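You operate a simulated robot arm through the tools that you are given. There is no shell and no other tool.

Carry out the task below with a simulated two-armed robot. There is one attempt and no reset: what you move stays moved.

TASK
Measure laundry liquid to the blue cup's black line and start on wool.
Fine: shut the drawer before the start; the bottle goes back; it ends running. Set down upright: blue laundry bottle.

Only the result counts: the job must be done as asked and must still hold three seconds after the hand-in. Knocking over, shifting, dropping, spilling or breaking anything else fails it.

THE ROBOT
Two 7-joint arms with two-finger parallel grippers on one trunk that stands fixed in place. Base frame: the origin is at the foot of the trunk, x ahead of it, y to its left, z up. Lengths are in mm, angles in degrees, forces in N, time in s.
The left shoulder is at [50, 158, 1158], the right one opposite. With the tool pointing down near the work surface each hand reaches from about 100 to 640 mm from the base axis, measured 20 degrees to its own side. Payload 3.91 kg a hand.
Tool frame (each hand has its own): the origin (TCP) lies between the finger pads and is the grasp point; the fingertips stand 30 mm ahead of it; z points along the fingers, y is the line along which they close. Largest opening 110 mm; finger width 20, thickness 10; the body of the gripper, 48 by 112 mm, starts 55 mm behind the TCP.
Orientation is that of the tool frame in the base frame, as [roll, pitch, yaw] about the fixed x, y, z axes, in that order (R = Rz(yaw) Ry(pitch) Rx(roll)). With the fingers straight down and closing along the base's y, the tool's x points along the base's -x, its y along +y and its z along -z.

THE INTERFACE
- The arms move only by the tool play_rows. It takes "left_series", "right_series" or both (then of equal length, played together; a hand with none holds still); each is a list of rows, each a list of 7 numbers: the finger opening in mm, from 0 to 110, then the shift along the base's x, y, z in mm, then the turn, a rotation vector about the base's x, y, z in degrees. In form: [[grip, x, y, z, ax, ay, az], ...]. A call has 1 to 20 rows; each row is the pose to reach, as a shift and turn from the pose commanded when the call began. Each row takes 0.2 s and may step no farther than 50 mm and 8.6 degrees from the row before; otherwise, or with a gripper value out of range, the whole call is refused. A pose out of reach is approached as far as the arm can. The call stops where the force on the tool passes 40 N (or 10 N more than at its start, if that is more) or the arm is blocked; 0.2 s more then pass. Each finger travels about 153 mm/s and halts on what it meets, pressing with about 30 N; the grip force reading is that of the motor and also rises with nothing between the fingers. The clock runs only during rows and for 0.2 s after the last one: add rows that repeat a pose to give the fingers time. It gives the time, the measured TCP pose, the force on the tool (base axes), the opening and the grip force at its end, in the units of the frame above (readings bear some noise), with the torque about the TCP (base axes, N m) and any sound that the robot's microphone picked up.
- Cameras (640 x 400 px; columns grow to the right, rows downward): "scene" is now at [102.2, 62.4, 1299.5]; the picture's right is [0.66, -0.75, 0.00], its down [-0.42, -0.37, -0.83] and it looks along [0.62, 0.55, -0.56] (base axes); focal length 290 px, centre (320, 200). "left" rides on the left gripper at [72, -17, -103] in its tool frame; the picture's right is [0.23, 0.97, 0.00], its down [-0.76, 0.18, -0.62] and it looks along [-0.61, 0.14, 0.78] (tool axes); focal length 222 px, centre (320, 200). "right" rides on the right gripper at [72, 17, -103] in its tool frame; the picture's right is [-0.23, 0.97, 0.00], its down [-0.76, -0.18, -0.62] and it looks along [-0.61, -0.14, 0.78] (tool axes); focal length 222 px, centre (320, 200). There is no depth. A picture from a camera that has moved, and an enlarged one, comes with that camera's place and axes in the base frame and with its lens. The place of the scene camera against the robot may be out by one fixed shift of up to 12 mm in any direction.
- capture(camera): a new picture of that camera. The clock stands still meanwhile.
- move_column(by): slides the trunk up (or, below 0, down) by that many mm; the arms and the scene camera ride with it, the base frame stays. It gives what a move gives, with no picture.
- turn_head(pan, tilt): turns the head with the scene camera to pan (to the left, within 80 degrees either way) and tilt (down, from -29 to 69), counted from straight ahead of the robot. It gives what a move gives.
- inspect(camera, box): a new picture of the part [left, top, right, bottom] of that camera's present view, enlarged. The clock stands still meanwhile.
- sign_off(): hands the job in; it is judged then, once.

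Nothing tells you positions but the pictures and the camera data. Unless the task says otherwise, let go and move clear before handing in.

The tools are called after "Call:" as name(argument=value, ...) on one line, values as JSON. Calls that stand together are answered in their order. play_rows: Moves the arms, as the interface text tells. Its arguments: {"type":"object","properties":{"left_series":{"type":"array","items":{"type":"array","items":{"type":"number"}}},"right_series":{"type":"array","items":{"type":"array","items":{"type":"number"}}}},"required":[]} The other tools are called the same way: move_column (by) slides the trunk up or down; turn_head (pan, tilt) turns the head that bears the scene camera; capture (camera) takes a picture; inspect (camera, box) takes an enlarged picture of a part of a camera's view; sign_off () hands the job in.

At the start:

```text
t: 0.0
left_tool_pos: [323.6, 450.2, 1123.2]
left_orientation: [180.0, -0.1, -179.9]
left_ft_force: [-0.3, 0.8, -0.2]
left_ft_torque: [0.0, 0.0, 0.04]
left_gripper_width: 109.9
left_finger_force: 0.1
right_tool_pos: [338.9, 39.5, 1082.3]
right_orientation: [180.0, -0.1, 180.0]
right_ft_force: [0.2, -0.7, 0.8]
right_ft_torque: [0.02, 0.01, 0.03]
right_gripper_width: 110.0
right_finger_force: 0.0
trunk travel left (down, up): [-400.0, 82.0]
head pan, tilt: [41.3, 34.3]
```

scene: 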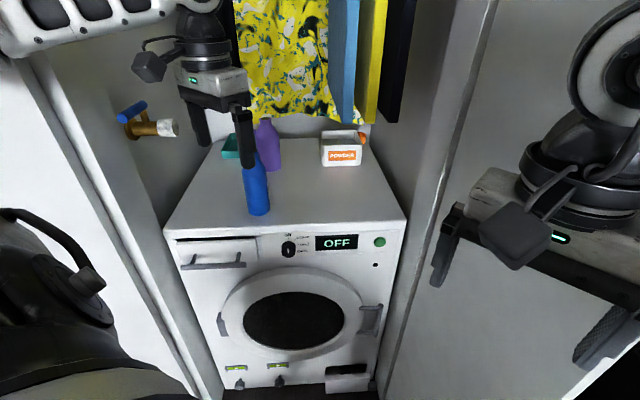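
right: 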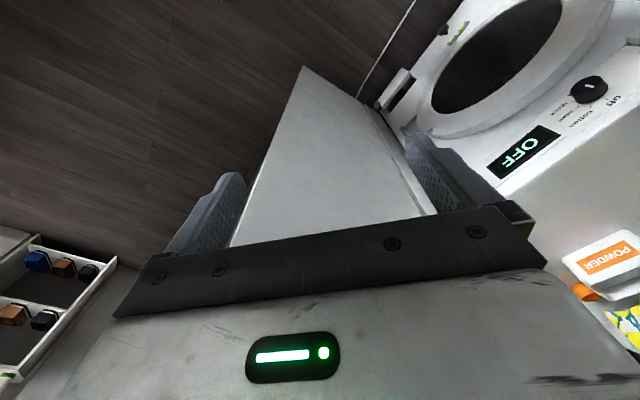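
left: 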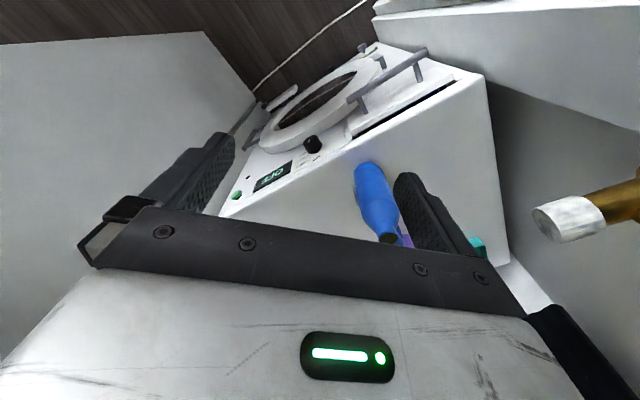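

I see a washing machine with its drawer, knob, display (OFF) and green button, with a blue bottle, a purple bottle, something teal and a powder box on top, and a tap on the left wall. I'll look closer at these before moving anything.

Call:
inspect(camera="scene", box=[160, 100, 420, 260])

Call:
inspect(camera="scene", box=[160, 220, 420, 400])

Call:
inspect(camera="scene", box=[90, 70, 290, 200])

Call:
inspect(camera="left", box=[220, 20, 540, 260])

Call:
inspect(camera="right", box=[380, 0, 640, 240])

```text
2.46 times, centred on (290, 180) of scene
camera zoom: at [102.2, 62.4, 1299.5], right [0.66, -0.75, 0.0], down [-0.42, -0.37, -0.83], along [0.62, 0.55, -0.56], focal length 714 px, centre (394, 249)
```

zoom: 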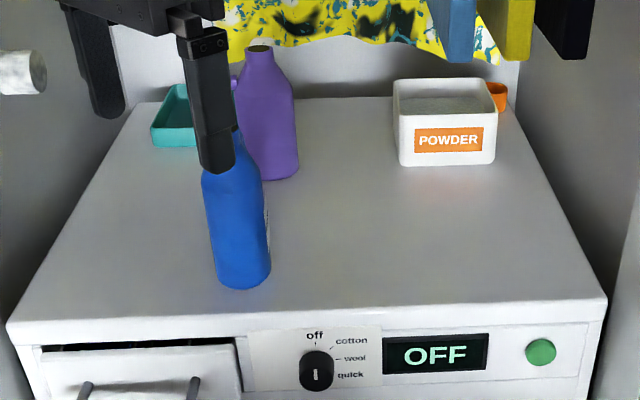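

```text
2.22 times, centred on (290, 310) of scene
camera zoom: at [102.2, 62.4, 1299.5], right [0.66, -0.75, 0.0], down [-0.42, -0.37, -0.83], along [0.62, 0.55, -0.56], focal length 645 px, centre (387, -44)
```

zoom: 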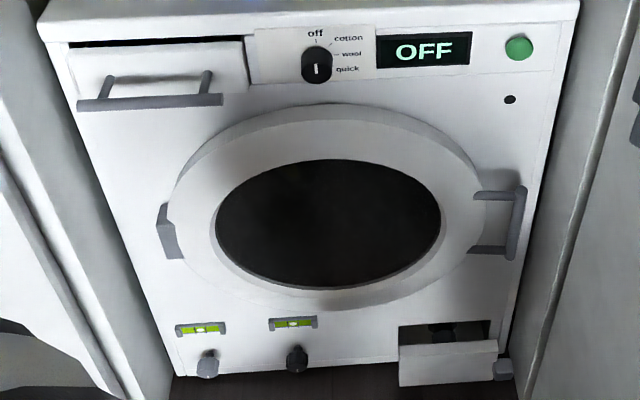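

```text
3.08 times, centred on (190, 135) of scene
camera zoom: at [102.2, 62.4, 1299.5], right [0.66, -0.75, 0.0], down [-0.42, -0.37, -0.83], along [0.62, 0.55, -0.56], focal length 892 px, centre (720, 400)
```

zoom: 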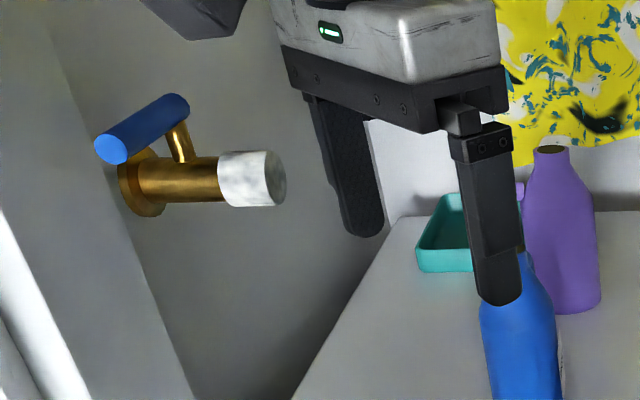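

```text
1.67 times, centred on (380, 140) of left
camera zoom: at [251.4, 433.7, 1226.9], right [-0.23, 0.97, 0.0], down [0.76, 0.18, 0.62], along [0.61, 0.14, -0.78], focal length 370 px, centre (220, 300)
```

zoom: 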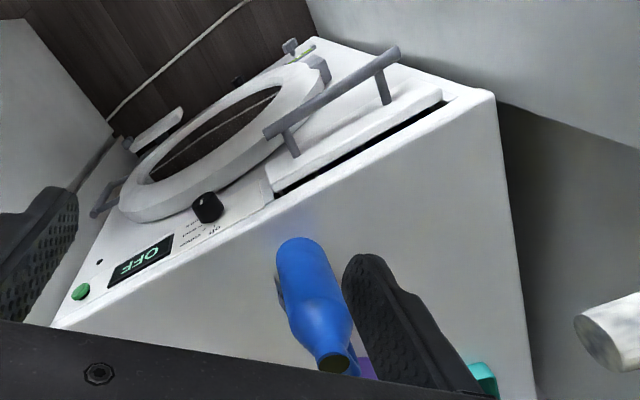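

```text
1.67 times, centred on (510, 120) of right
camera zoom: at [265.7, 56.9, 1186.1], right [0.23, 0.97, 0.0], down [0.76, -0.18, 0.62], along [0.61, -0.14, -0.78], focal length 370 px, centre (3, 333)
```

zoom: 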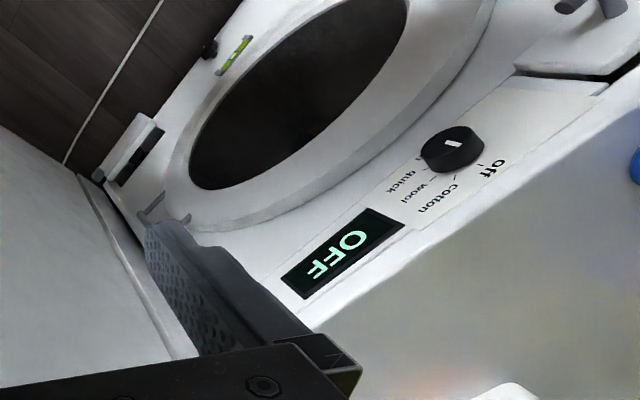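

The machine seems to stand turned about 45° to my left, with the drawer slightly open, and my left hand hides part of its top. I'll look around with the head to find the blue cup and anything else of interest.

Call:
turn_head(pan=-50, tilt=35)

Call:
capture(camera="scene")

Call:
turn_head(pan=0, tilt=45)

Call:
capture(camera="scene")

Call:
turn_head(pan=75, tilt=40)

Call:
capture(camera="scene")

Call:
turn_head(pan=45, tilt=0)

Call:
capture(camera="scene")

```text
t: 1.7
left_tool_pos: [323.9, 451.0, 1123.5]
left_orientation: [180.0, -0.1, -180.0]
left_ft_force: [0.0, -1.2, 0.4]
left_ft_torque: [0.0, 0.01, -0.02]
left_gripper_width: 110.1
left_finger_force: 0.0
right_tool_pos: [338.4, 38.4, 1081.7]
right_orientation: [180.0, 0.0, -180.0]
right_ft_force: [0.2, 0.1, -0.1]
right_ft_torque: [0.02, -0.02, -0.02]
right_gripper_width: 110.0
right_finger_force: 0.0
trunk travel left (down, up): [-400.0, 82.0]
head pan, tilt: [-50.0, 35.0]
```

```text
taken
camera scene: at [92.5, -63.4, 1298.4], right [-0.77, -0.64, 0.0], down [-0.37, 0.44, -0.82], along [0.53, -0.63, -0.57], focal length 290 px, centre (320, 200)
```

scene: 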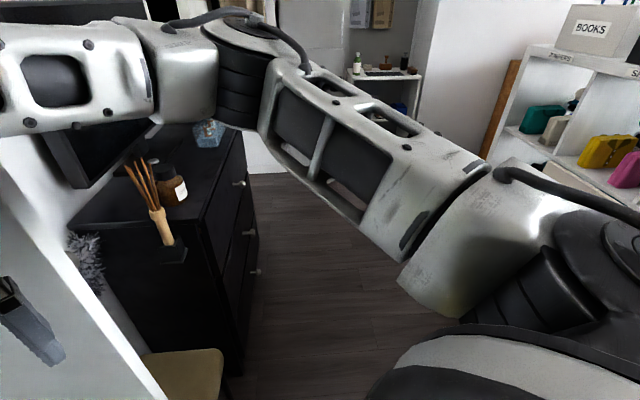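

```text
t: 2.8
left_tool_pos: [324.2, 450.6, 1123.1]
left_orientation: [-179.9, 0.0, -179.9]
left_ft_force: [-0.3, -0.4, -0.3]
left_ft_torque: [0.01, 0.01, 0.0]
left_gripper_width: 109.9
left_finger_force: 0.1
right_tool_pos: [340.1, 40.0, 1082.5]
right_orientation: [180.0, 0.0, -179.9]
right_ft_force: [0.7, 0.4, -0.3]
right_ft_torque: [-0.02, 0.01, -0.02]
right_gripper_width: 110.1
right_finger_force: 0.1
trunk travel left (down, up): [-400.0, 82.0]
head pan, tilt: [0.0, 45.0]
```

```text
taken
camera scene: at [117.1, 3.9, 1283.6], right [0.0, -1.0, 0.0], down [-0.71, 0.0, -0.71], along [0.71, 0.0, -0.71], focal length 290 px, centre (320, 200)
```

scene: 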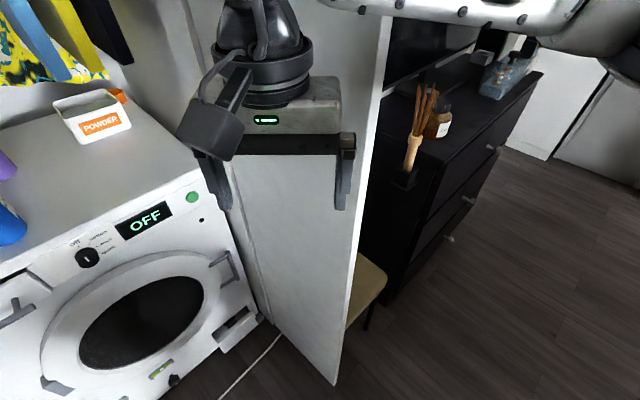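

```text
t: 4.3
left_tool_pos: [324.9, 451.5, 1123.7]
left_orientation: [-180.0, 0.0, -179.9]
left_ft_force: [0.7, 1.0, -0.6]
left_ft_torque: [0.03, 0.0, -0.02]
left_gripper_width: 109.9
left_finger_force: 0.1
right_tool_pos: [338.2, 39.5, 1081.5]
right_orientation: [-180.0, 0.0, -180.0]
right_ft_force: [0.3, -0.1, 0.1]
right_ft_torque: [-0.01, -0.01, -0.02]
right_gripper_width: 110.0
right_finger_force: 0.0
trunk travel left (down, up): [-400.0, 82.0]
head pan, tilt: [75.0, 40.0]
```

```text
taken
camera scene: at [57.9, 86.1, 1290.8], right [0.97, -0.26, 0.0], down [-0.17, -0.62, -0.77], along [0.2, 0.74, -0.64], focal length 290 px, centre (320, 200)
```

scene: 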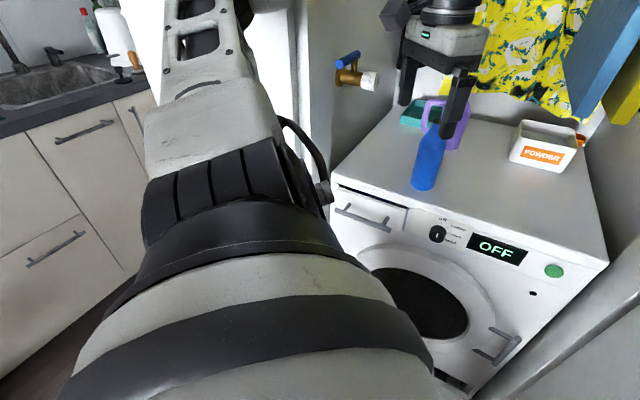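

```text
t: 5.4
left_tool_pos: [324.2, 449.7, 1122.4]
left_orientation: [180.0, 0.0, -179.9]
left_ft_force: [0.3, -0.3, -0.2]
left_ft_torque: [0.0, -0.03, 0.03]
left_gripper_width: 110.0
left_finger_force: 0.1
right_tool_pos: [339.2, 40.8, 1081.5]
right_orientation: [180.0, 0.0, -180.0]
right_ft_force: [-0.2, 0.5, 0.3]
right_ft_torque: [0.0, 0.01, 0.02]
right_gripper_width: 110.0
right_finger_force: 0.1
trunk travel left (down, up): [-400.0, 82.0]
head pan, tilt: [45.0, 0.0]
```

```text
taken
camera scene: at [99.4, 67.7, 1354.4], right [0.71, -0.71, 0.0], down [0.0, 0.0, -1.0], along [0.71, 0.71, 0.0], focal length 290 px, centre (320, 200)
```

scene: 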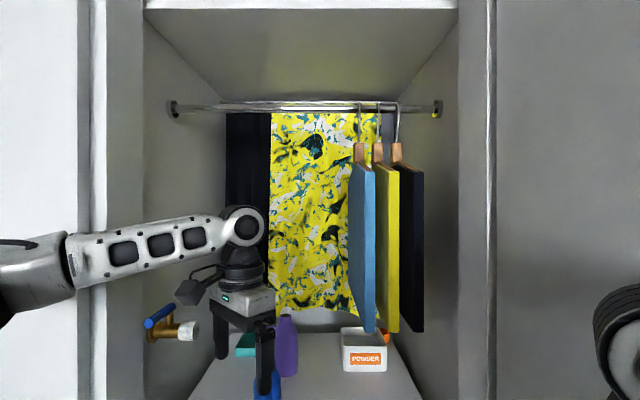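

The alcove faces me at about 45°: clothes on a rail above, the tap on the left wall, and bottles, a teal tray and the powder box on top of the machine. I'll draw the left hand back to clear the view.

Call:
play_rows(left_series=[[110, -25, -25, 15, 0, 0, 0], [110, -50, -50, 30, 0, 0, 0], [110, -75, -75, 45, 0, 0, 0], [110, -100, -100, 60, 0, 0, 0], [110, -125, -110, 70, 0, 0, 0]])

Call:
turn_head(pan=45, tilt=40)

Call:
capture(camera="scene")

Call:
capture(camera="left")

```text
t: 6.6
left_tool_pos: [200.0, 339.6, 1193.0]
left_orientation: [180.0, -0.1, -179.8]
left_ft_force: [-1.3, -0.2, 0.8]
left_ft_torque: [0.0, -0.02, 0.01]
left_gripper_width: 110.1
left_finger_force: 0.0
right_tool_pos: [339.0, 39.2, 1082.1]
right_orientation: [-180.0, -0.1, -180.0]
right_ft_force: [0.5, -0.5, 0.8]
right_ft_torque: [-0.01, -0.01, 0.01]
right_gripper_width: 110.0
right_finger_force: 0.0
trunk travel left (down, up): [-400.0, 82.0]
head pan, tilt: [45.0, 0.0]
```

```text
t: 7.7
left_tool_pos: [199.5, 341.3, 1193.0]
left_orientation: [180.0, -0.1, -179.9]
left_ft_force: [0.4, 0.3, -0.1]
left_ft_torque: [0.0, -0.02, -0.01]
left_gripper_width: 109.9
left_finger_force: 0.0
right_tool_pos: [339.0, 39.0, 1082.4]
right_orientation: [-180.0, 0.0, 180.0]
right_ft_force: [0.3, 0.3, -0.4]
right_ft_torque: [0.0, 0.03, -0.02]
right_gripper_width: 110.0
right_finger_force: 0.1
trunk travel left (down, up): [-400.0, 82.0]
head pan, tilt: [45.0, 40.0]
```

```text
taken
camera scene: at [95.9, 64.1, 1290.9], right [0.71, -0.71, 0.0], down [-0.45, -0.45, -0.77], along [0.54, 0.54, -0.64], focal length 290 px, centre (320, 200)
```

scene: 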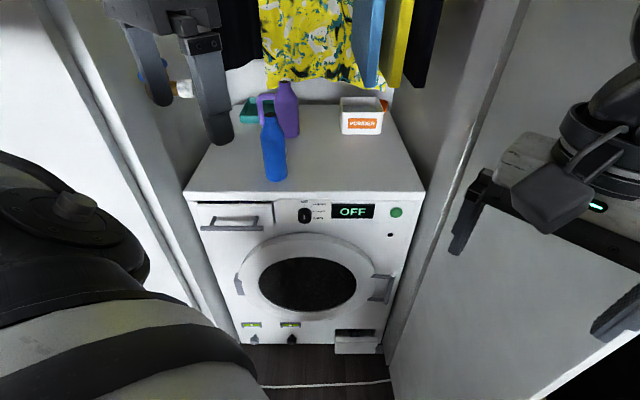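

```text
taken
camera left: at [127.4, 323.9, 1296.8], right [-0.23, 0.97, 0.0], down [0.76, 0.18, 0.62], along [0.61, 0.14, -0.78], focal length 222 px, centre (320, 200)
```

left: 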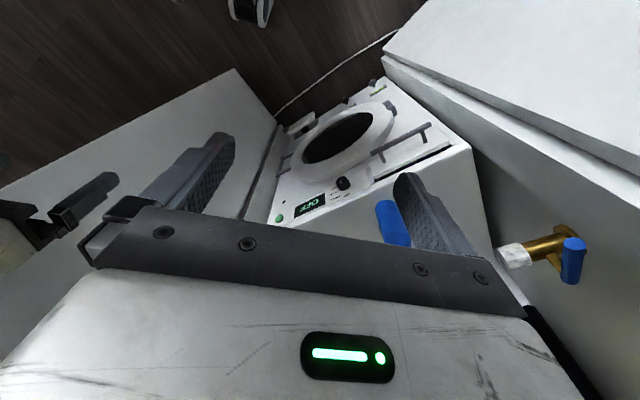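

Call:
inspect(camera="scene", box=[220, 70, 420, 195])

Call:
inspect(camera="scene", box=[180, 180, 430, 350])

Call:
inspect(camera="scene", box=[180, 185, 310, 265])

Call:
inspect(camera="scene", box=[285, 190, 415, 270])

```text
3.20 times, centred on (320, 132) of scene
camera zoom: at [95.9, 64.1, 1290.9], right [0.71, -0.71, 0.0], down [-0.45, -0.45, -0.77], along [0.54, 0.54, -0.64], focal length 928 px, centre (320, 416)
```

zoom: 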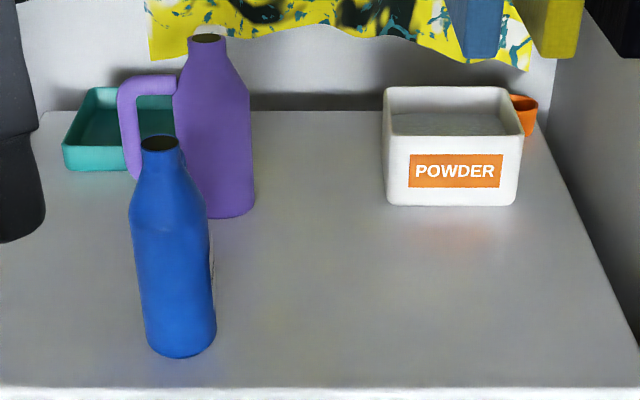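

```text
2.35 times, centred on (305, 265) of scene
camera zoom: at [95.9, 64.1, 1290.9], right [0.71, -0.71, 0.0], down [-0.45, -0.45, -0.77], along [0.54, 0.54, -0.64], focal length 682 px, centre (355, 47)
```

zoom: 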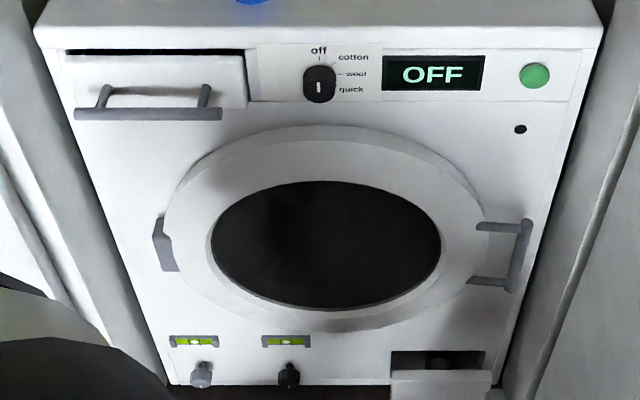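

```text
4.92 times, centred on (245, 225) of scene
camera zoom: at [95.9, 64.1, 1290.9], right [0.71, -0.71, 0.0], down [-0.45, -0.45, -0.77], along [0.54, 0.54, -0.64], focal length 1428 px, centre (689, 77)
```

zoom: 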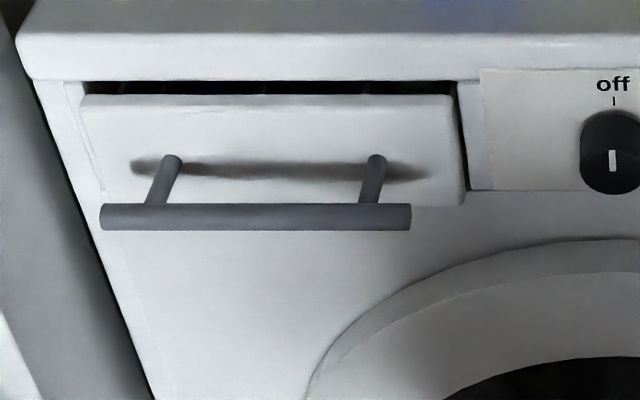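

```text
4.92 times, centred on (350, 230) of scene
camera zoom: at [95.9, 64.1, 1290.9], right [0.71, -0.71, 0.0], down [-0.45, -0.45, -0.77], along [0.54, 0.54, -0.64], focal length 1428 px, centre (172, 52)
```

zoom: 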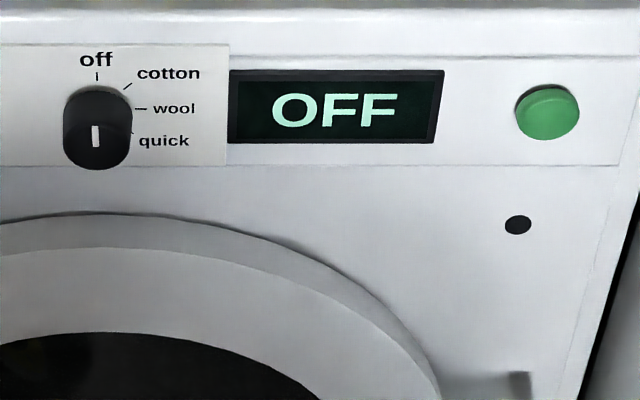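

The drawer looks open by only a sliver, and the blue cup isn't on top of the machine, so it's most likely inside the drawer. I'll zoom in with the left camera to fix positions by triangulation.

Call:
inspect(camera="left", box=[260, 60, 500, 210])

Call:
inspect(camera="left", box=[360, 100, 500, 190])

Call:
inspect(camera="scene", box=[100, 40, 280, 160])

```text
2.67 times, centred on (380, 135) of left
camera zoom: at [127.4, 323.9, 1296.8], right [-0.23, 0.97, 0.0], down [0.76, 0.18, 0.62], along [0.61, 0.14, -0.78], focal length 592 px, centre (160, 373)
```

zoom: 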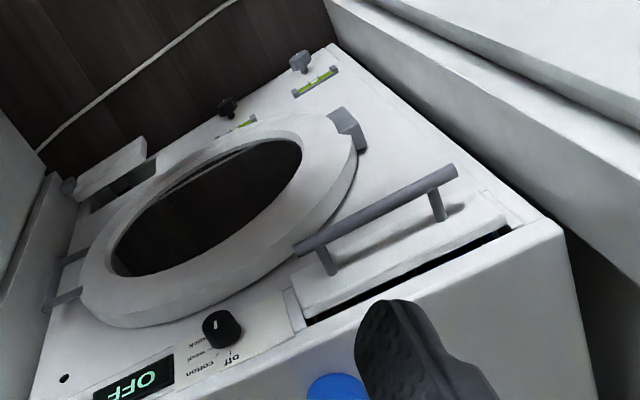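

```text
4.44 times, centred on (430, 145) of left
camera zoom: at [127.4, 323.9, 1296.8], right [-0.23, 0.97, 0.0], down [0.76, 0.18, 0.62], along [0.61, 0.14, -0.78], focal length 987 px, centre (-169, 444)
```

zoom: 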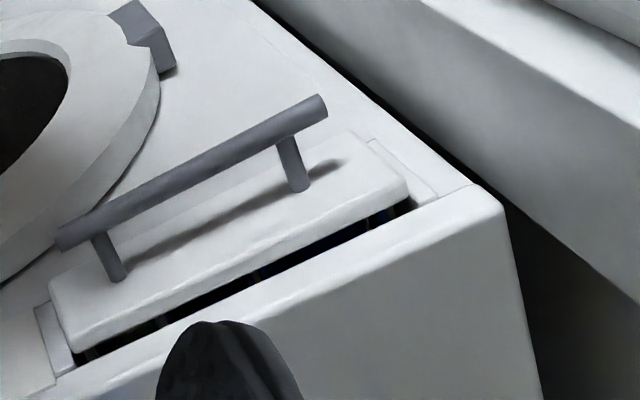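

```text
3.33 times, centred on (190, 100) of scene
camera zoom: at [95.9, 64.1, 1290.9], right [0.71, -0.71, 0.0], down [-0.45, -0.45, -0.77], along [0.54, 0.54, -0.64], focal length 967 px, centre (753, 533)
```

zoom: 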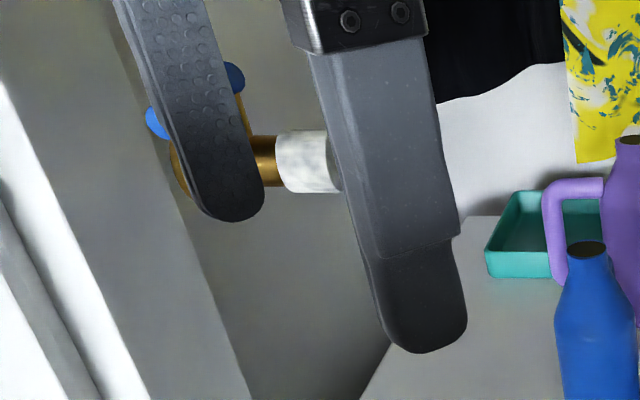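

The drawer's bar handle is roughly at (296, 561, 790), 140 mm long and about 40 mm in front of the drawer face. The machine top is near z 862 and its front near 653 mm along the 45° direction. Next I'll bring the left hand in front of the handle, tilted 45° down and forward.

Call:
play_rows(left_series=[[100, 5.6, 18.1, -34.6, 4.26, -1.765, -4.26], [90, 11.2, 36.2, -69.2, 8.52, -3.53, -8.52], [80, 16.8, 54.3, -103.8, 12.78, -5.3, -12.78], [70, 22.4, 72.4, -138.4, 17.04, -7.06, -17.04], [60, 28, 90.5, -173, 21.3, -8.83, -21.3], [60, 33.6, 108.6, -207.6, 25.56, -10.59, -25.56], [60, 39.2, 126.7, -242.2, 29.82, -12.36, -29.82], [60, 44.8, 144.8, -276.8, 34.08, -14.12, -34.08], [60, 50.4, 162.9, -311.4, 38.34, -15.89, -38.34], [60, 56, 181, -346, 42.6, -17.65, -42.6]])

Call:
capture(camera="left")

Call:
capture(camera="scene")

```text
t: 9.8
left_tool_pos: [254.3, 520.8, 845.7]
left_orientation: [135.1, 0.1, 135.1]
left_ft_force: [-0.2, 0.7, -0.1]
left_ft_torque: [-0.02, 0.0, -0.03]
left_gripper_width: 60.2
left_finger_force: 0.1
left hand out of reach, approached as far as the arm can: row 4, 5, 6, 7
right_tool_pos: [339.5, 39.7, 1083.3]
right_orientation: [-180.0, 0.0, -180.0]
right_ft_force: [-0.2, 0.5, 0.2]
right_ft_torque: [-0.02, 0.02, 0.0]
right_gripper_width: 110.1
right_finger_force: 0.1
trunk travel left (down, up): [-400.0, 82.0]
head pan, tilt: [45.0, 40.0]
```

```text
taken
camera left: at [142.7, 513.0, 906.7], right [0.33, 0.65, 0.69], down [0.32, -0.76, 0.57], along [0.89, 0.03, -0.45], focal length 222 px, centre (320, 200)
```

left: 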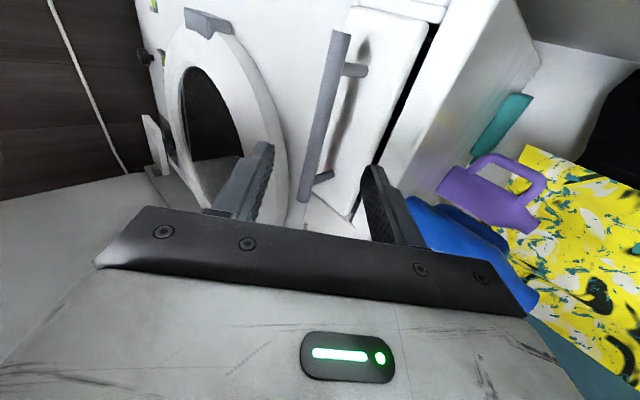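

```text
taken
camera scene: at [96.1, 64.5, 1290.8], right [0.71, -0.71, 0.0], down [-0.45, -0.45, -0.77], along [0.54, 0.54, -0.64], focal length 290 px, centre (320, 200)
```

scene: 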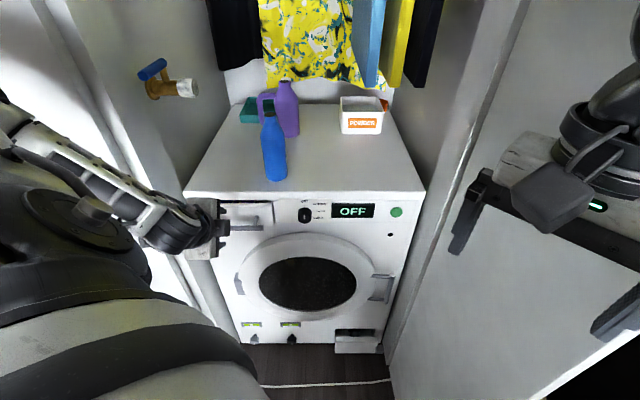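

The left hand is about 75 mm short of the handle bar and lined up with it. I'll move in along the tool axis, close on the bar and check.

Call:
play_rows(left_series=[[40, 0, 0, 0, 0, 0, 0], [40, 11.4, 11.4, -16.9, 0, 0, 0], [40, 22.8, 22.8, -33.7, 0, 0, 0], [40, 34.2, 34.2, -50.6, 0, 0, 0], [40, 34.2, 34.2, -50.6, 0, 0, 0]])

Call:
capture(camera="left")

```text
t: 11.1
left_tool_pos: [291.0, 554.2, 795.8]
left_orientation: [135.1, 0.1, 135.1]
left_ft_force: [0.0, 0.1, 0.7]
left_ft_torque: [-0.01, -0.01, -0.01]
left_gripper_width: 39.8
left_finger_force: 0.1
right_tool_pos: [339.2, 39.3, 1082.8]
right_orientation: [-180.0, 0.0, 179.9]
right_ft_force: [0.3, -1.1, 0.1]
right_ft_torque: [0.02, 0.01, 0.01]
right_gripper_width: 110.0
right_finger_force: 0.2
trunk travel left (down, up): [-400.0, 82.0]
head pan, tilt: [45.0, 40.0]
```

```text
taken
camera left: at [178.2, 546.5, 857.6], right [0.33, 0.65, 0.69], down [0.32, -0.76, 0.57], along [0.89, 0.03, -0.45], focal length 222 px, centre (320, 200)
```

left: 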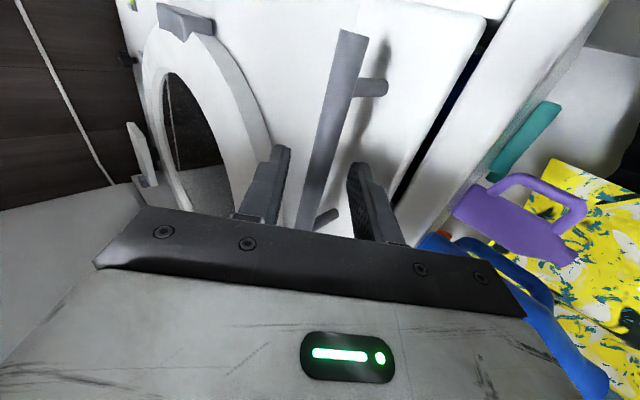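

The bar lies between the fingers, so I'll close on it.

Call:
play_rows(left_series=[[20, 0, 0, 0, 0, 0, 0], [5, 0, 0, 0, 0, 0, 0], [5, 0, 0, 0, 0, 0, 0]])

Call:
capture(camera="left")

```text
t: 11.8
left_tool_pos: [289.0, 554.3, 794.4]
left_orientation: [135.1, 0.1, 135.1]
left_ft_force: [-3.2, -2.9, -4.7]
left_ft_torque: [0.02, 0.19, 0.0]
left_gripper_width: 13.6
left_finger_force: 44.1
right_tool_pos: [339.5, 40.4, 1082.0]
right_orientation: [180.0, 0.0, 179.9]
right_ft_force: [-0.2, 0.3, 0.1]
right_ft_torque: [0.0, -0.01, -0.02]
right_gripper_width: 109.9
right_finger_force: 0.0
trunk travel left (down, up): [-400.0, 82.0]
head pan, tilt: [45.0, 40.0]
```

```text
taken
camera left: at [177.5, 546.1, 857.2], right [0.33, 0.65, 0.69], down [0.32, -0.76, 0.57], along [0.89, 0.03, -0.45], focal length 222 px, centre (320, 200)
```

left: 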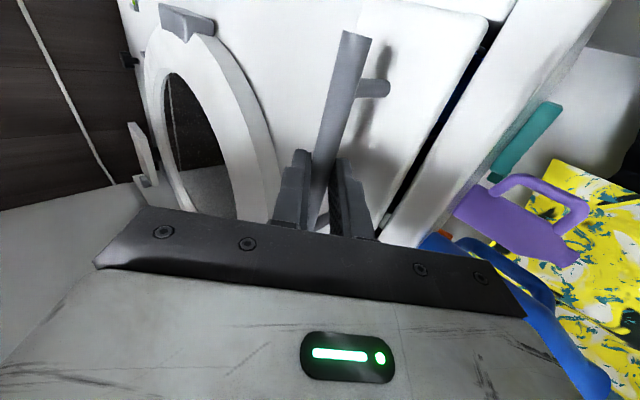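

The bar is held (13.6 mm wide). I'll pull the drawer straight out along the machine's normal in small steps.

Call:
play_rows(left_series=[[5, -7, -7, 0, 0, 0, 0], [5, -14, -14, 0, 0, 0, 0], [5, -21, -21, 0, 0, 0, 0], [5, -28, -28, 0, 0, 0, 0], [5, -35, -35, 0, 0, 0, 0], [5, -42, -42, 0, 0, 0, 0], [5, -49, -49, 0, 0, 0, 0]])

Call:
capture(camera="scene")

Call:
capture(camera="left")

```text
t: 13.4
left_tool_pos: [240.9, 505.1, 795.3]
left_orientation: [135.1, 0.1, 134.9]
left_ft_force: [3.4, -3.0, -10.6]
left_ft_torque: [-0.4, -0.2, -0.45]
left_gripper_width: 13.4
left_finger_force: 45.4
right_tool_pos: [339.8, 39.6, 1081.9]
right_orientation: [180.0, 0.0, -179.9]
right_ft_force: [0.2, -0.3, -0.6]
right_ft_torque: [-0.01, 0.01, -0.01]
right_gripper_width: 110.0
right_finger_force: 0.0
trunk travel left (down, up): [-400.0, 82.0]
head pan, tilt: [45.0, 40.0]
```

```text
taken
camera scene: at [96.6, 64.9, 1290.7], right [0.71, -0.71, 0.0], down [-0.46, -0.46, -0.77], along [0.54, 0.54, -0.64], focal length 290 px, centre (320, 200)
```

scene: 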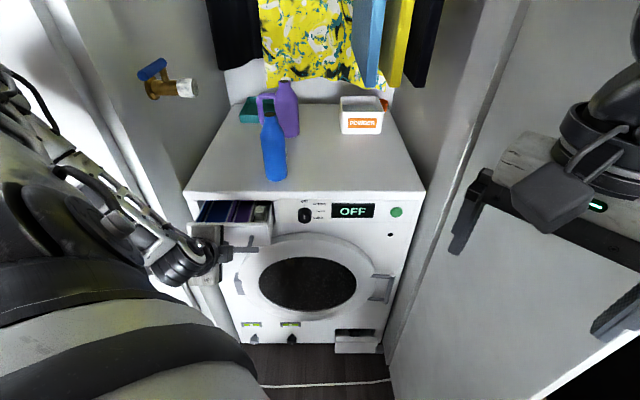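

```text
taken
camera left: at [129.3, 498.0, 857.0], right [0.33, 0.65, 0.69], down [0.32, -0.76, 0.57], along [0.89, 0.03, -0.45], focal length 222 px, centre (320, 200)
```

left: 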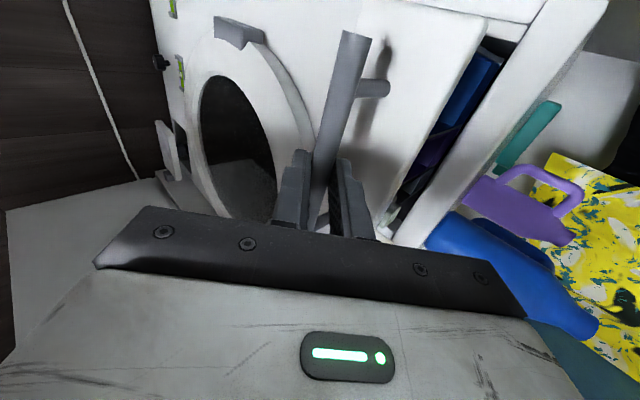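

Call:
inspect(camera="scene", box=[180, 190, 300, 265])

Call:
play_rows(left_series=[[5, -7, -7, 0, 0, 0, 0], [5, -14, -14, 0, 0, 0, 0], [5, -21, -21, 0, 0, 0, 0], [5, -28, -28, 0, 0, 0, 0], [5, -35, -35, 0, 0, 0, 0]])

Call:
inspect(camera="scene", box=[180, 190, 300, 265])

```text
5.33 times, centred on (240, 228) of scene
camera zoom: at [96.6, 64.9, 1290.7], right [0.71, -0.71, 0.0], down [-0.46, -0.46, -0.77], along [0.54, 0.54, -0.64], focal length 1547 px, centre (747, 53)
```

zoom: 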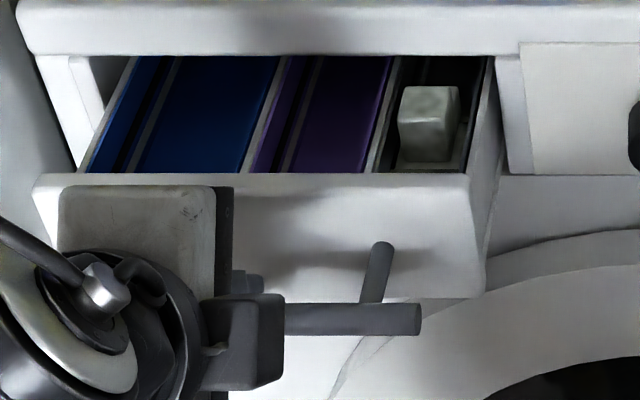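

```text
t: 14.7
left_tool_pos: [206.4, 469.2, 796.3]
left_orientation: [135.3, 0.1, 135.1]
left_ft_force: [6.1, -5.1, -16.2]
left_ft_torque: [0.1, 0.36, 0.12]
left_gripper_width: 13.4
left_finger_force: 45.1
right_tool_pos: [340.2, 40.3, 1082.1]
right_orientation: [180.0, 0.0, 180.0]
right_ft_force: [0.0, 0.4, -0.2]
right_ft_torque: [-0.04, 0.01, 0.02]
right_gripper_width: 109.8
right_finger_force: 0.0
trunk travel left (down, up): [-400.0, 82.0]
head pan, tilt: [45.0, 40.0]
```

```text
5.33 times, centred on (240, 228) of scene
camera zoom: at [97.1, 65.0, 1290.5], right [0.71, -0.71, 0.0], down [-0.46, -0.46, -0.77], along [0.54, 0.54, -0.64], focal length 1547 px, centre (747, 53)
```

zoom: 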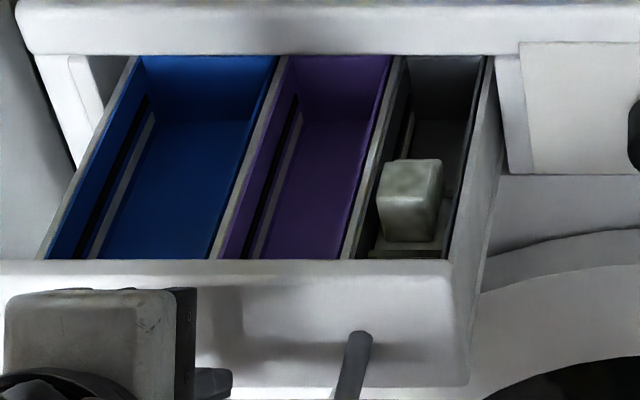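

The drawer holds three compartments: blue, purple, and a grey one with a block in it. The blue cup has a dark line and a grey strip on its left wall. I'll open it a little further while watching the force.

Call:
play_rows(left_series=[[5, -7, -7, -1, 0, 0, 0], [5, -14, -14, -1.5, 0, 0, 0], [5, -20, -20, -2, 0, 0, 0]])

Call:
capture(camera="scene")

Call:
inspect(camera="scene", box=[170, 190, 290, 265])

```text
t: 15.4
left_tool_pos: [186.5, 451.9, 794.7]
left_orientation: [134.8, 0.1, 135.1]
left_ft_force: [3.1, -1.7, -2.4]
left_ft_torque: [-0.31, -0.23, -0.59]
left_gripper_width: 13.4
left_finger_force: 44.8
right_tool_pos: [339.1, 39.2, 1081.7]
right_orientation: [-180.0, 0.1, 179.9]
right_ft_force: [-0.7, -0.5, -0.3]
right_ft_torque: [0.0, 0.0, 0.02]
right_gripper_width: 110.1
right_finger_force: 0.1
trunk travel left (down, up): [-400.0, 82.0]
head pan, tilt: [45.0, 40.0]
```

```text
taken
camera scene: at [96.3, 64.3, 1290.9], right [0.71, -0.71, 0.0], down [-0.45, -0.45, -0.77], along [0.54, 0.54, -0.64], focal length 290 px, centre (320, 200)
```

scene: 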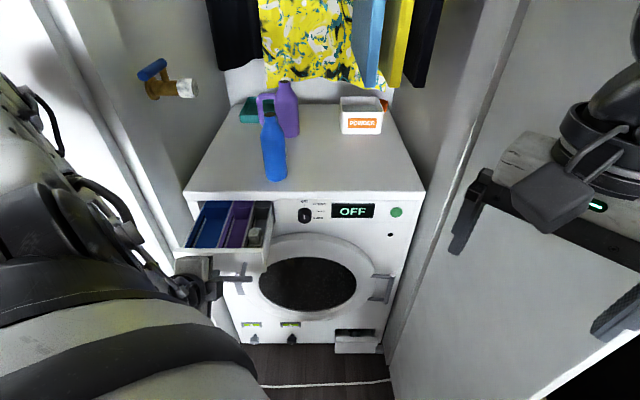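

```text
5.33 times, centred on (230, 228) of scene
camera zoom: at [96.3, 64.3, 1290.9], right [0.71, -0.71, 0.0], down [-0.45, -0.45, -0.77], along [0.54, 0.54, -0.64], focal length 1547 px, centre (800, 53)
```

zoom: 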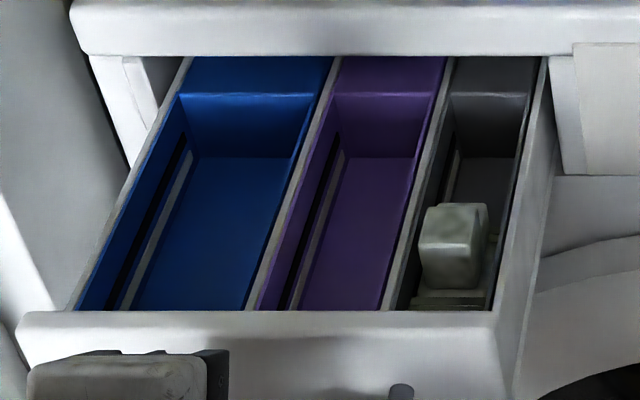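

The drawer is now out about 150 mm and the blue cup is fully exposed. Before letting go I'll look closely at the cup's lines and at the bottle.

Call:
inspect(camera="scene", box=[180, 195, 240, 250])

Call:
capture(camera="left")

Call:
inspect(camera="left", box=[380, 80, 640, 340])

Call:
inspect(camera="scene", box=[235, 75, 325, 190])

```text
7.27 times, centred on (210, 222) of scene
camera zoom: at [96.3, 64.3, 1290.9], right [0.71, -0.71, 0.0], down [-0.45, -0.45, -0.77], along [0.54, 0.54, -0.64], focal length 2110 px, centre (1120, 36)
```

zoom: 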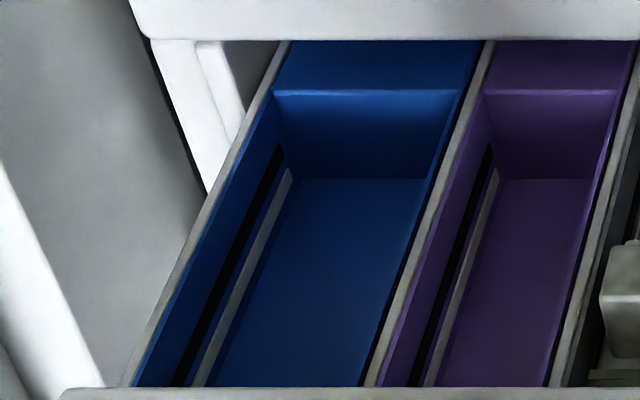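

```text
taken
camera left: at [74.4, 443.1, 856.7], right [0.32, 0.65, 0.69], down [0.32, -0.76, 0.57], along [0.89, 0.03, -0.45], focal length 222 px, centre (320, 200)
```

left: 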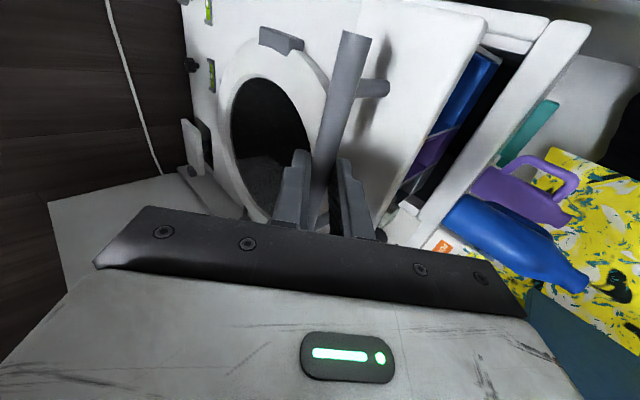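

```text
1.54 times, centred on (510, 210) of left
camera zoom: at [74.4, 443.1, 856.7], right [0.32, 0.65, 0.69], down [0.32, -0.76, 0.57], along [0.89, 0.03, -0.45], focal length 342 px, centre (28, 185)
```

zoom: 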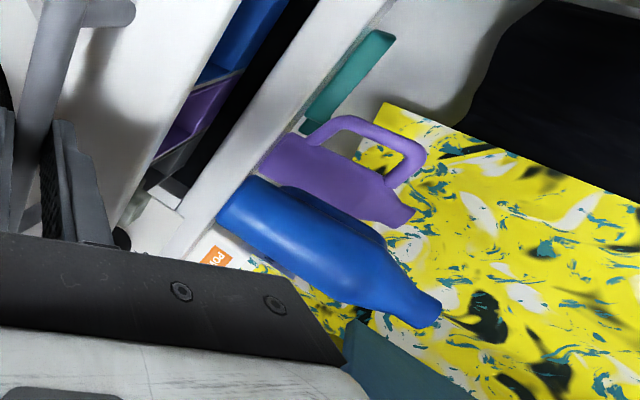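

```text
3.48 times, centred on (280, 132) of scene
camera zoom: at [96.3, 64.3, 1290.9], right [0.71, -0.71, 0.0], down [-0.45, -0.45, -0.77], along [0.54, 0.54, -0.64], focal length 1009 px, centre (459, 435)
```

zoom: 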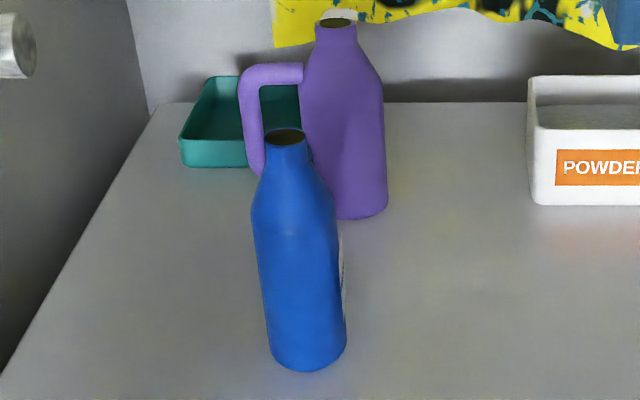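

The blue cup's wall carries a black line with a grey line just below it, so I must fill to the upper, black one. The blue bottle stands open-mouthed, maybe with a handle at its back. I'll now release the drawer handle and back off.

Call:
play_rows(left_series=[[30, 0, 0, 0, 0, 0, 0], [44, 0, 0, 0, 0, 0, 0], [44, -10, -10, 14.1, 0, 0, 0], [44, -20, -20, 28.3, 0, 0, 0], [44, -30, -30, 42.4, 0, 0, 0], [44, -40, -40, 56.6, 0, 0, 0]])

Call:
capture(camera="left")

Call:
capture(camera="scene")

```text
t: 16.9
left_tool_pos: [146.2, 422.2, 830.9]
left_orientation: [135.0, 0.1, 135.1]
left_ft_force: [-0.7, -0.7, 0.5]
left_ft_torque: [-0.01, 0.01, 0.02]
left_gripper_width: 44.1
left_finger_force: 0.1
left hand out of reach, approached as far as the arm can: row 5, 6
right_tool_pos: [338.4, 39.9, 1082.6]
right_orientation: [179.9, 0.1, 179.9]
right_ft_force: [0.9, 0.5, -0.1]
right_ft_torque: [-0.01, 0.02, 0.03]
right_gripper_width: 110.0
right_finger_force: 0.0
trunk travel left (down, up): [-400.0, 82.0]
head pan, tilt: [45.0, 40.0]
```

```text
taken
camera left: at [33.4, 413.8, 891.8], right [0.32, 0.65, 0.69], down [0.32, -0.76, 0.57], along [0.89, 0.03, -0.45], focal length 222 px, centre (320, 200)
```

left: 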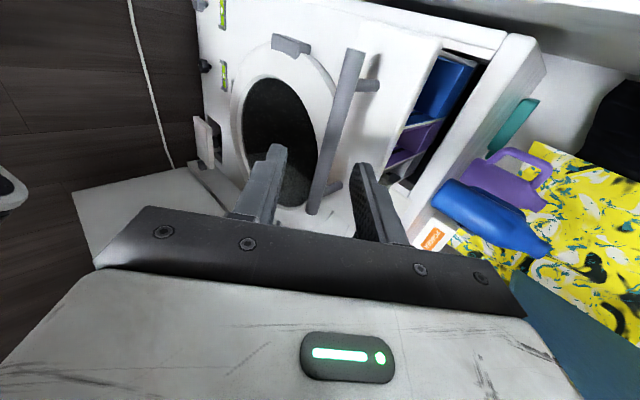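

```text
taken
camera scene: at [95.8, 64.1, 1290.8], right [0.71, -0.71, 0.0], down [-0.45, -0.45, -0.77], along [0.54, 0.54, -0.64], focal length 290 px, centre (320, 200)
```

scene: 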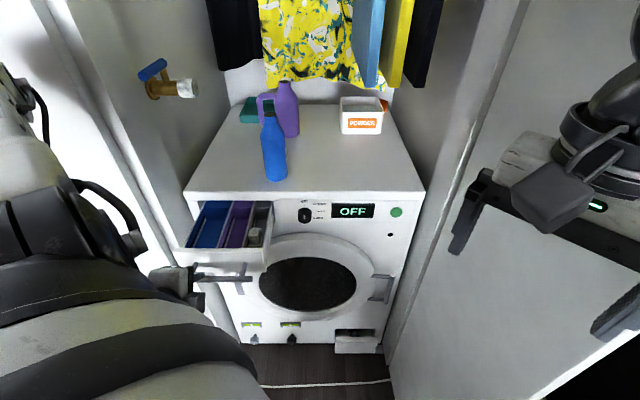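

The hand is free of the handle. I'll raise it and turn it so the tool points level into the alcove with its camera on top, ready for a side grip on the blue bottle.

Call:
play_rows(left_series=[[60, 0, 0, 45, 0, 0, 0], [70, 0, 0, 90, 0, 0, 0], [80, 10.7, 0.7, 95.7, 6.06, 2.51, -2.51], [90, 21.4, 1.4, 101.4, 12.13, 5.03, -5.03], [100, 32.1, 2.1, 107.1, 18.19, 7.54, -7.54], [100, 42.9, 2.9, 112.9, 24.26, 10.06, -10.06], [100, 53.6, 3.6, 118.6, 30.32, 12.57, -12.57], [100, 64.3, 4.3, 124.3, 36.39, 15.09, -15.09], [100, 75, 5, 130, 42.45, 17.6, -17.6], [100, 85.7, 5.7, 135.7, 48.51, 20.11, -20.11], [100, 96.4, 6.4, 141.4, 54.58, 22.63, -22.63], [100, 107.1, 7.1, 147.1, 60.64, 25.14, -25.14], [100, 117.9, 7.9, 152.9, 66.71, 27.66, -27.66], [100, 128.6, 8.6, 158.6, 72.77, 30.17, -30.17], [100, 139.3, 9.3, 164.3, 78.84, 32.69, -32.69], [100, 150, 10, 170, 84.9, 35.2, -35.2]])

Call:
capture(camera="left")

Call:
capture(camera="scene")

```text
t: 20.2
left_tool_pos: [301.9, 436.8, 991.0]
left_orientation: [-5.6, -89.9, -129.5]
left_ft_force: [-0.2, 0.7, 0.3]
left_ft_torque: [-0.02, -0.01, -0.02]
left_gripper_width: 100.1
left_finger_force: 0.1
left hand out of reach, approached as far as the arm can: row 1, 2, 3, 4, 5, 6, 7, 8, 9, 10, 11, 12, 13, 14, 15, 16
right_tool_pos: [339.7, 39.6, 1081.8]
right_orientation: [180.0, 0.0, 180.0]
right_ft_force: [0.2, 0.2, -0.2]
right_ft_torque: [0.01, 0.0, 0.0]
right_gripper_width: 109.8
right_finger_force: 0.1
trunk travel left (down, up): [-400.0, 82.0]
head pan, tilt: [45.0, 40.0]
```

```text
taken
camera left: at [216.5, 376.4, 1063.0], right [0.69, -0.69, 0.23], down [-0.31, -0.57, -0.76], along [0.65, 0.45, -0.61], focal length 222 px, centre (320, 200)
```

left: 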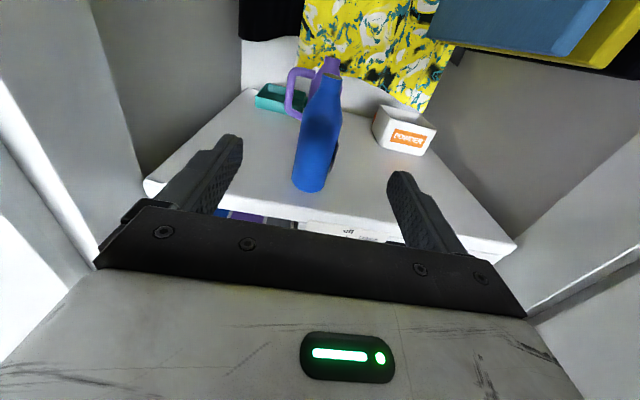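

```text
taken
camera scene: at [95.9, 64.1, 1290.8], right [0.71, -0.71, 0.0], down [-0.45, -0.45, -0.77], along [0.54, 0.54, -0.64], focal length 290 px, centre (320, 200)
```

scene: 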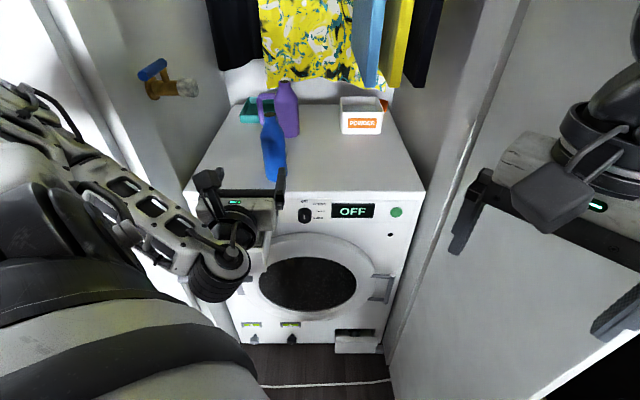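

The tool now points level at the bottle with the camera above it, although the controller says it fell slightly short of the commanded pose. I'll zoom in to place the bottle.

Call:
inspect(camera="left", box=[230, 40, 430, 205])

Call:
play_rows(left_series=[[100, 0, 0, 0, 0, 0, 0], [100, 0, 0, 0, 0, 0, 0]])

```text
2.42 times, centred on (330, 122) of left
camera zoom: at [216.5, 376.4, 1063.0], right [0.69, -0.69, 0.23], down [-0.31, -0.57, -0.76], along [0.65, 0.45, -0.61], focal length 538 px, centre (296, 388)
```

zoom: 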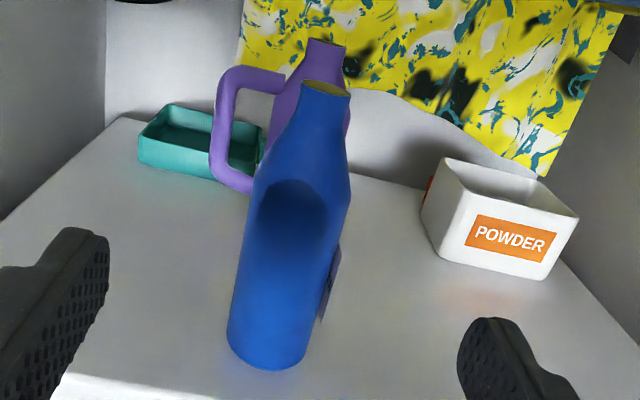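

```text
t: 20.9
left_tool_pos: [302.1, 435.8, 991.1]
left_orientation: [69.0, -89.9, 156.0]
left_ft_force: [0.1, 0.5, -0.1]
left_ft_torque: [-0.02, -0.03, 0.02]
left_gripper_width: 100.1
left_finger_force: 0.0
right_tool_pos: [339.4, 38.8, 1082.3]
right_orientation: [-179.9, -0.1, 179.9]
right_ft_force: [-0.5, -0.5, 0.3]
right_ft_torque: [-0.01, -0.02, -0.01]
right_gripper_width: 110.1
right_finger_force: 0.0
trunk travel left (down, up): [-400.0, 82.0]
head pan, tilt: [45.0, 40.0]
```

The bottle stands at about (447, 567) with its base on the top at z≈862, its mouth at z≈1017 and a diameter near 58 mm. I'll move to a pre-grasp in front of it, level with its body, and check the alignment.

Call:
play_rows(left_series=[[100, 15.6, 12.1, -15.8, 0, 0, 0], [100, 31.2, 24.2, -31.5, 0, 0, 0], [100, 46.7, 36.2, -47.3, 0, 0, 0], [100, 62.3, 48.3, -63, 0, 0, 0]])

Call:
capture(camera="left")

Call:
capture(camera="scene")

```text
t: 21.9
left_tool_pos: [365.7, 486.6, 926.7]
left_orientation: [116.4, -89.9, 108.5]
left_ft_force: [1.0, 0.6, 0.1]
left_ft_torque: [0.01, 0.0, 0.03]
left_gripper_width: 99.9
left_finger_force: 0.0
right_tool_pos: [338.6, 38.8, 1083.0]
right_orientation: [179.9, 0.0, -180.0]
right_ft_force: [-0.1, 0.8, -0.5]
right_ft_torque: [-0.02, -0.02, -0.02]
right_gripper_width: 110.1
right_finger_force: 0.1
trunk travel left (down, up): [-400.0, 82.0]
head pan, tilt: [45.0, 40.0]
```

```text
taken
camera left: at [279.7, 425.8, 999.7], right [0.69, -0.69, 0.23], down [-0.31, -0.57, -0.76], along [0.65, 0.45, -0.61], focal length 222 px, centre (320, 200)
```

left: 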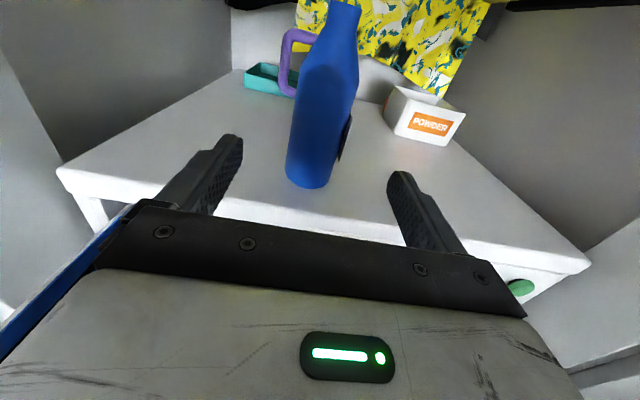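

```text
taken
camera scene: at [96.0, 64.3, 1290.8], right [0.71, -0.71, 0.0], down [-0.45, -0.45, -0.77], along [0.54, 0.54, -0.64], focal length 290 px, centre (320, 200)
```

scene: 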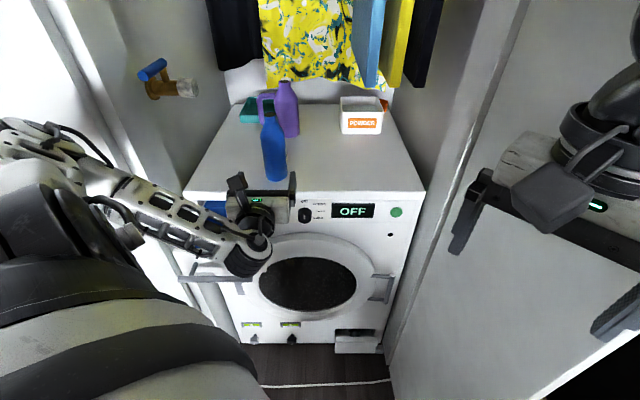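

Call:
inspect(camera="left", box=[230, 0, 430, 205])

Call:
inspect(camera="left", box=[270, 70, 390, 200])

```text
1.95 times, centred on (330, 102) of left
camera zoom: at [279.7, 425.8, 999.7], right [0.69, -0.69, 0.23], down [-0.31, -0.57, -0.76], along [0.65, 0.45, -0.61], focal length 433 px, centre (300, 390)
```

zoom: 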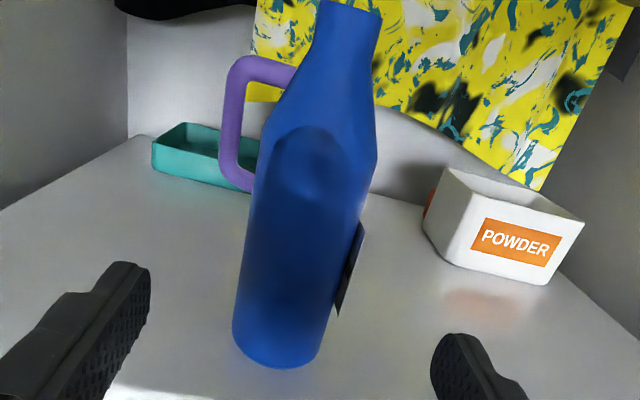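

```text
3.08 times, centred on (330, 135) of left
camera zoom: at [279.7, 425.8, 999.7], right [0.69, -0.69, 0.23], down [-0.31, -0.57, -0.76], along [0.65, 0.45, -0.61], focal length 684 px, centre (289, 400)
```

zoom: 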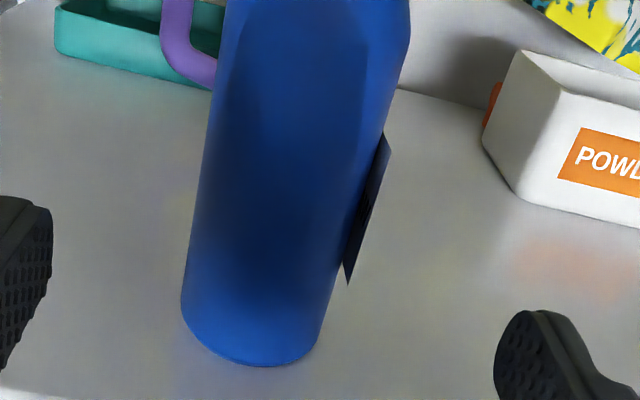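

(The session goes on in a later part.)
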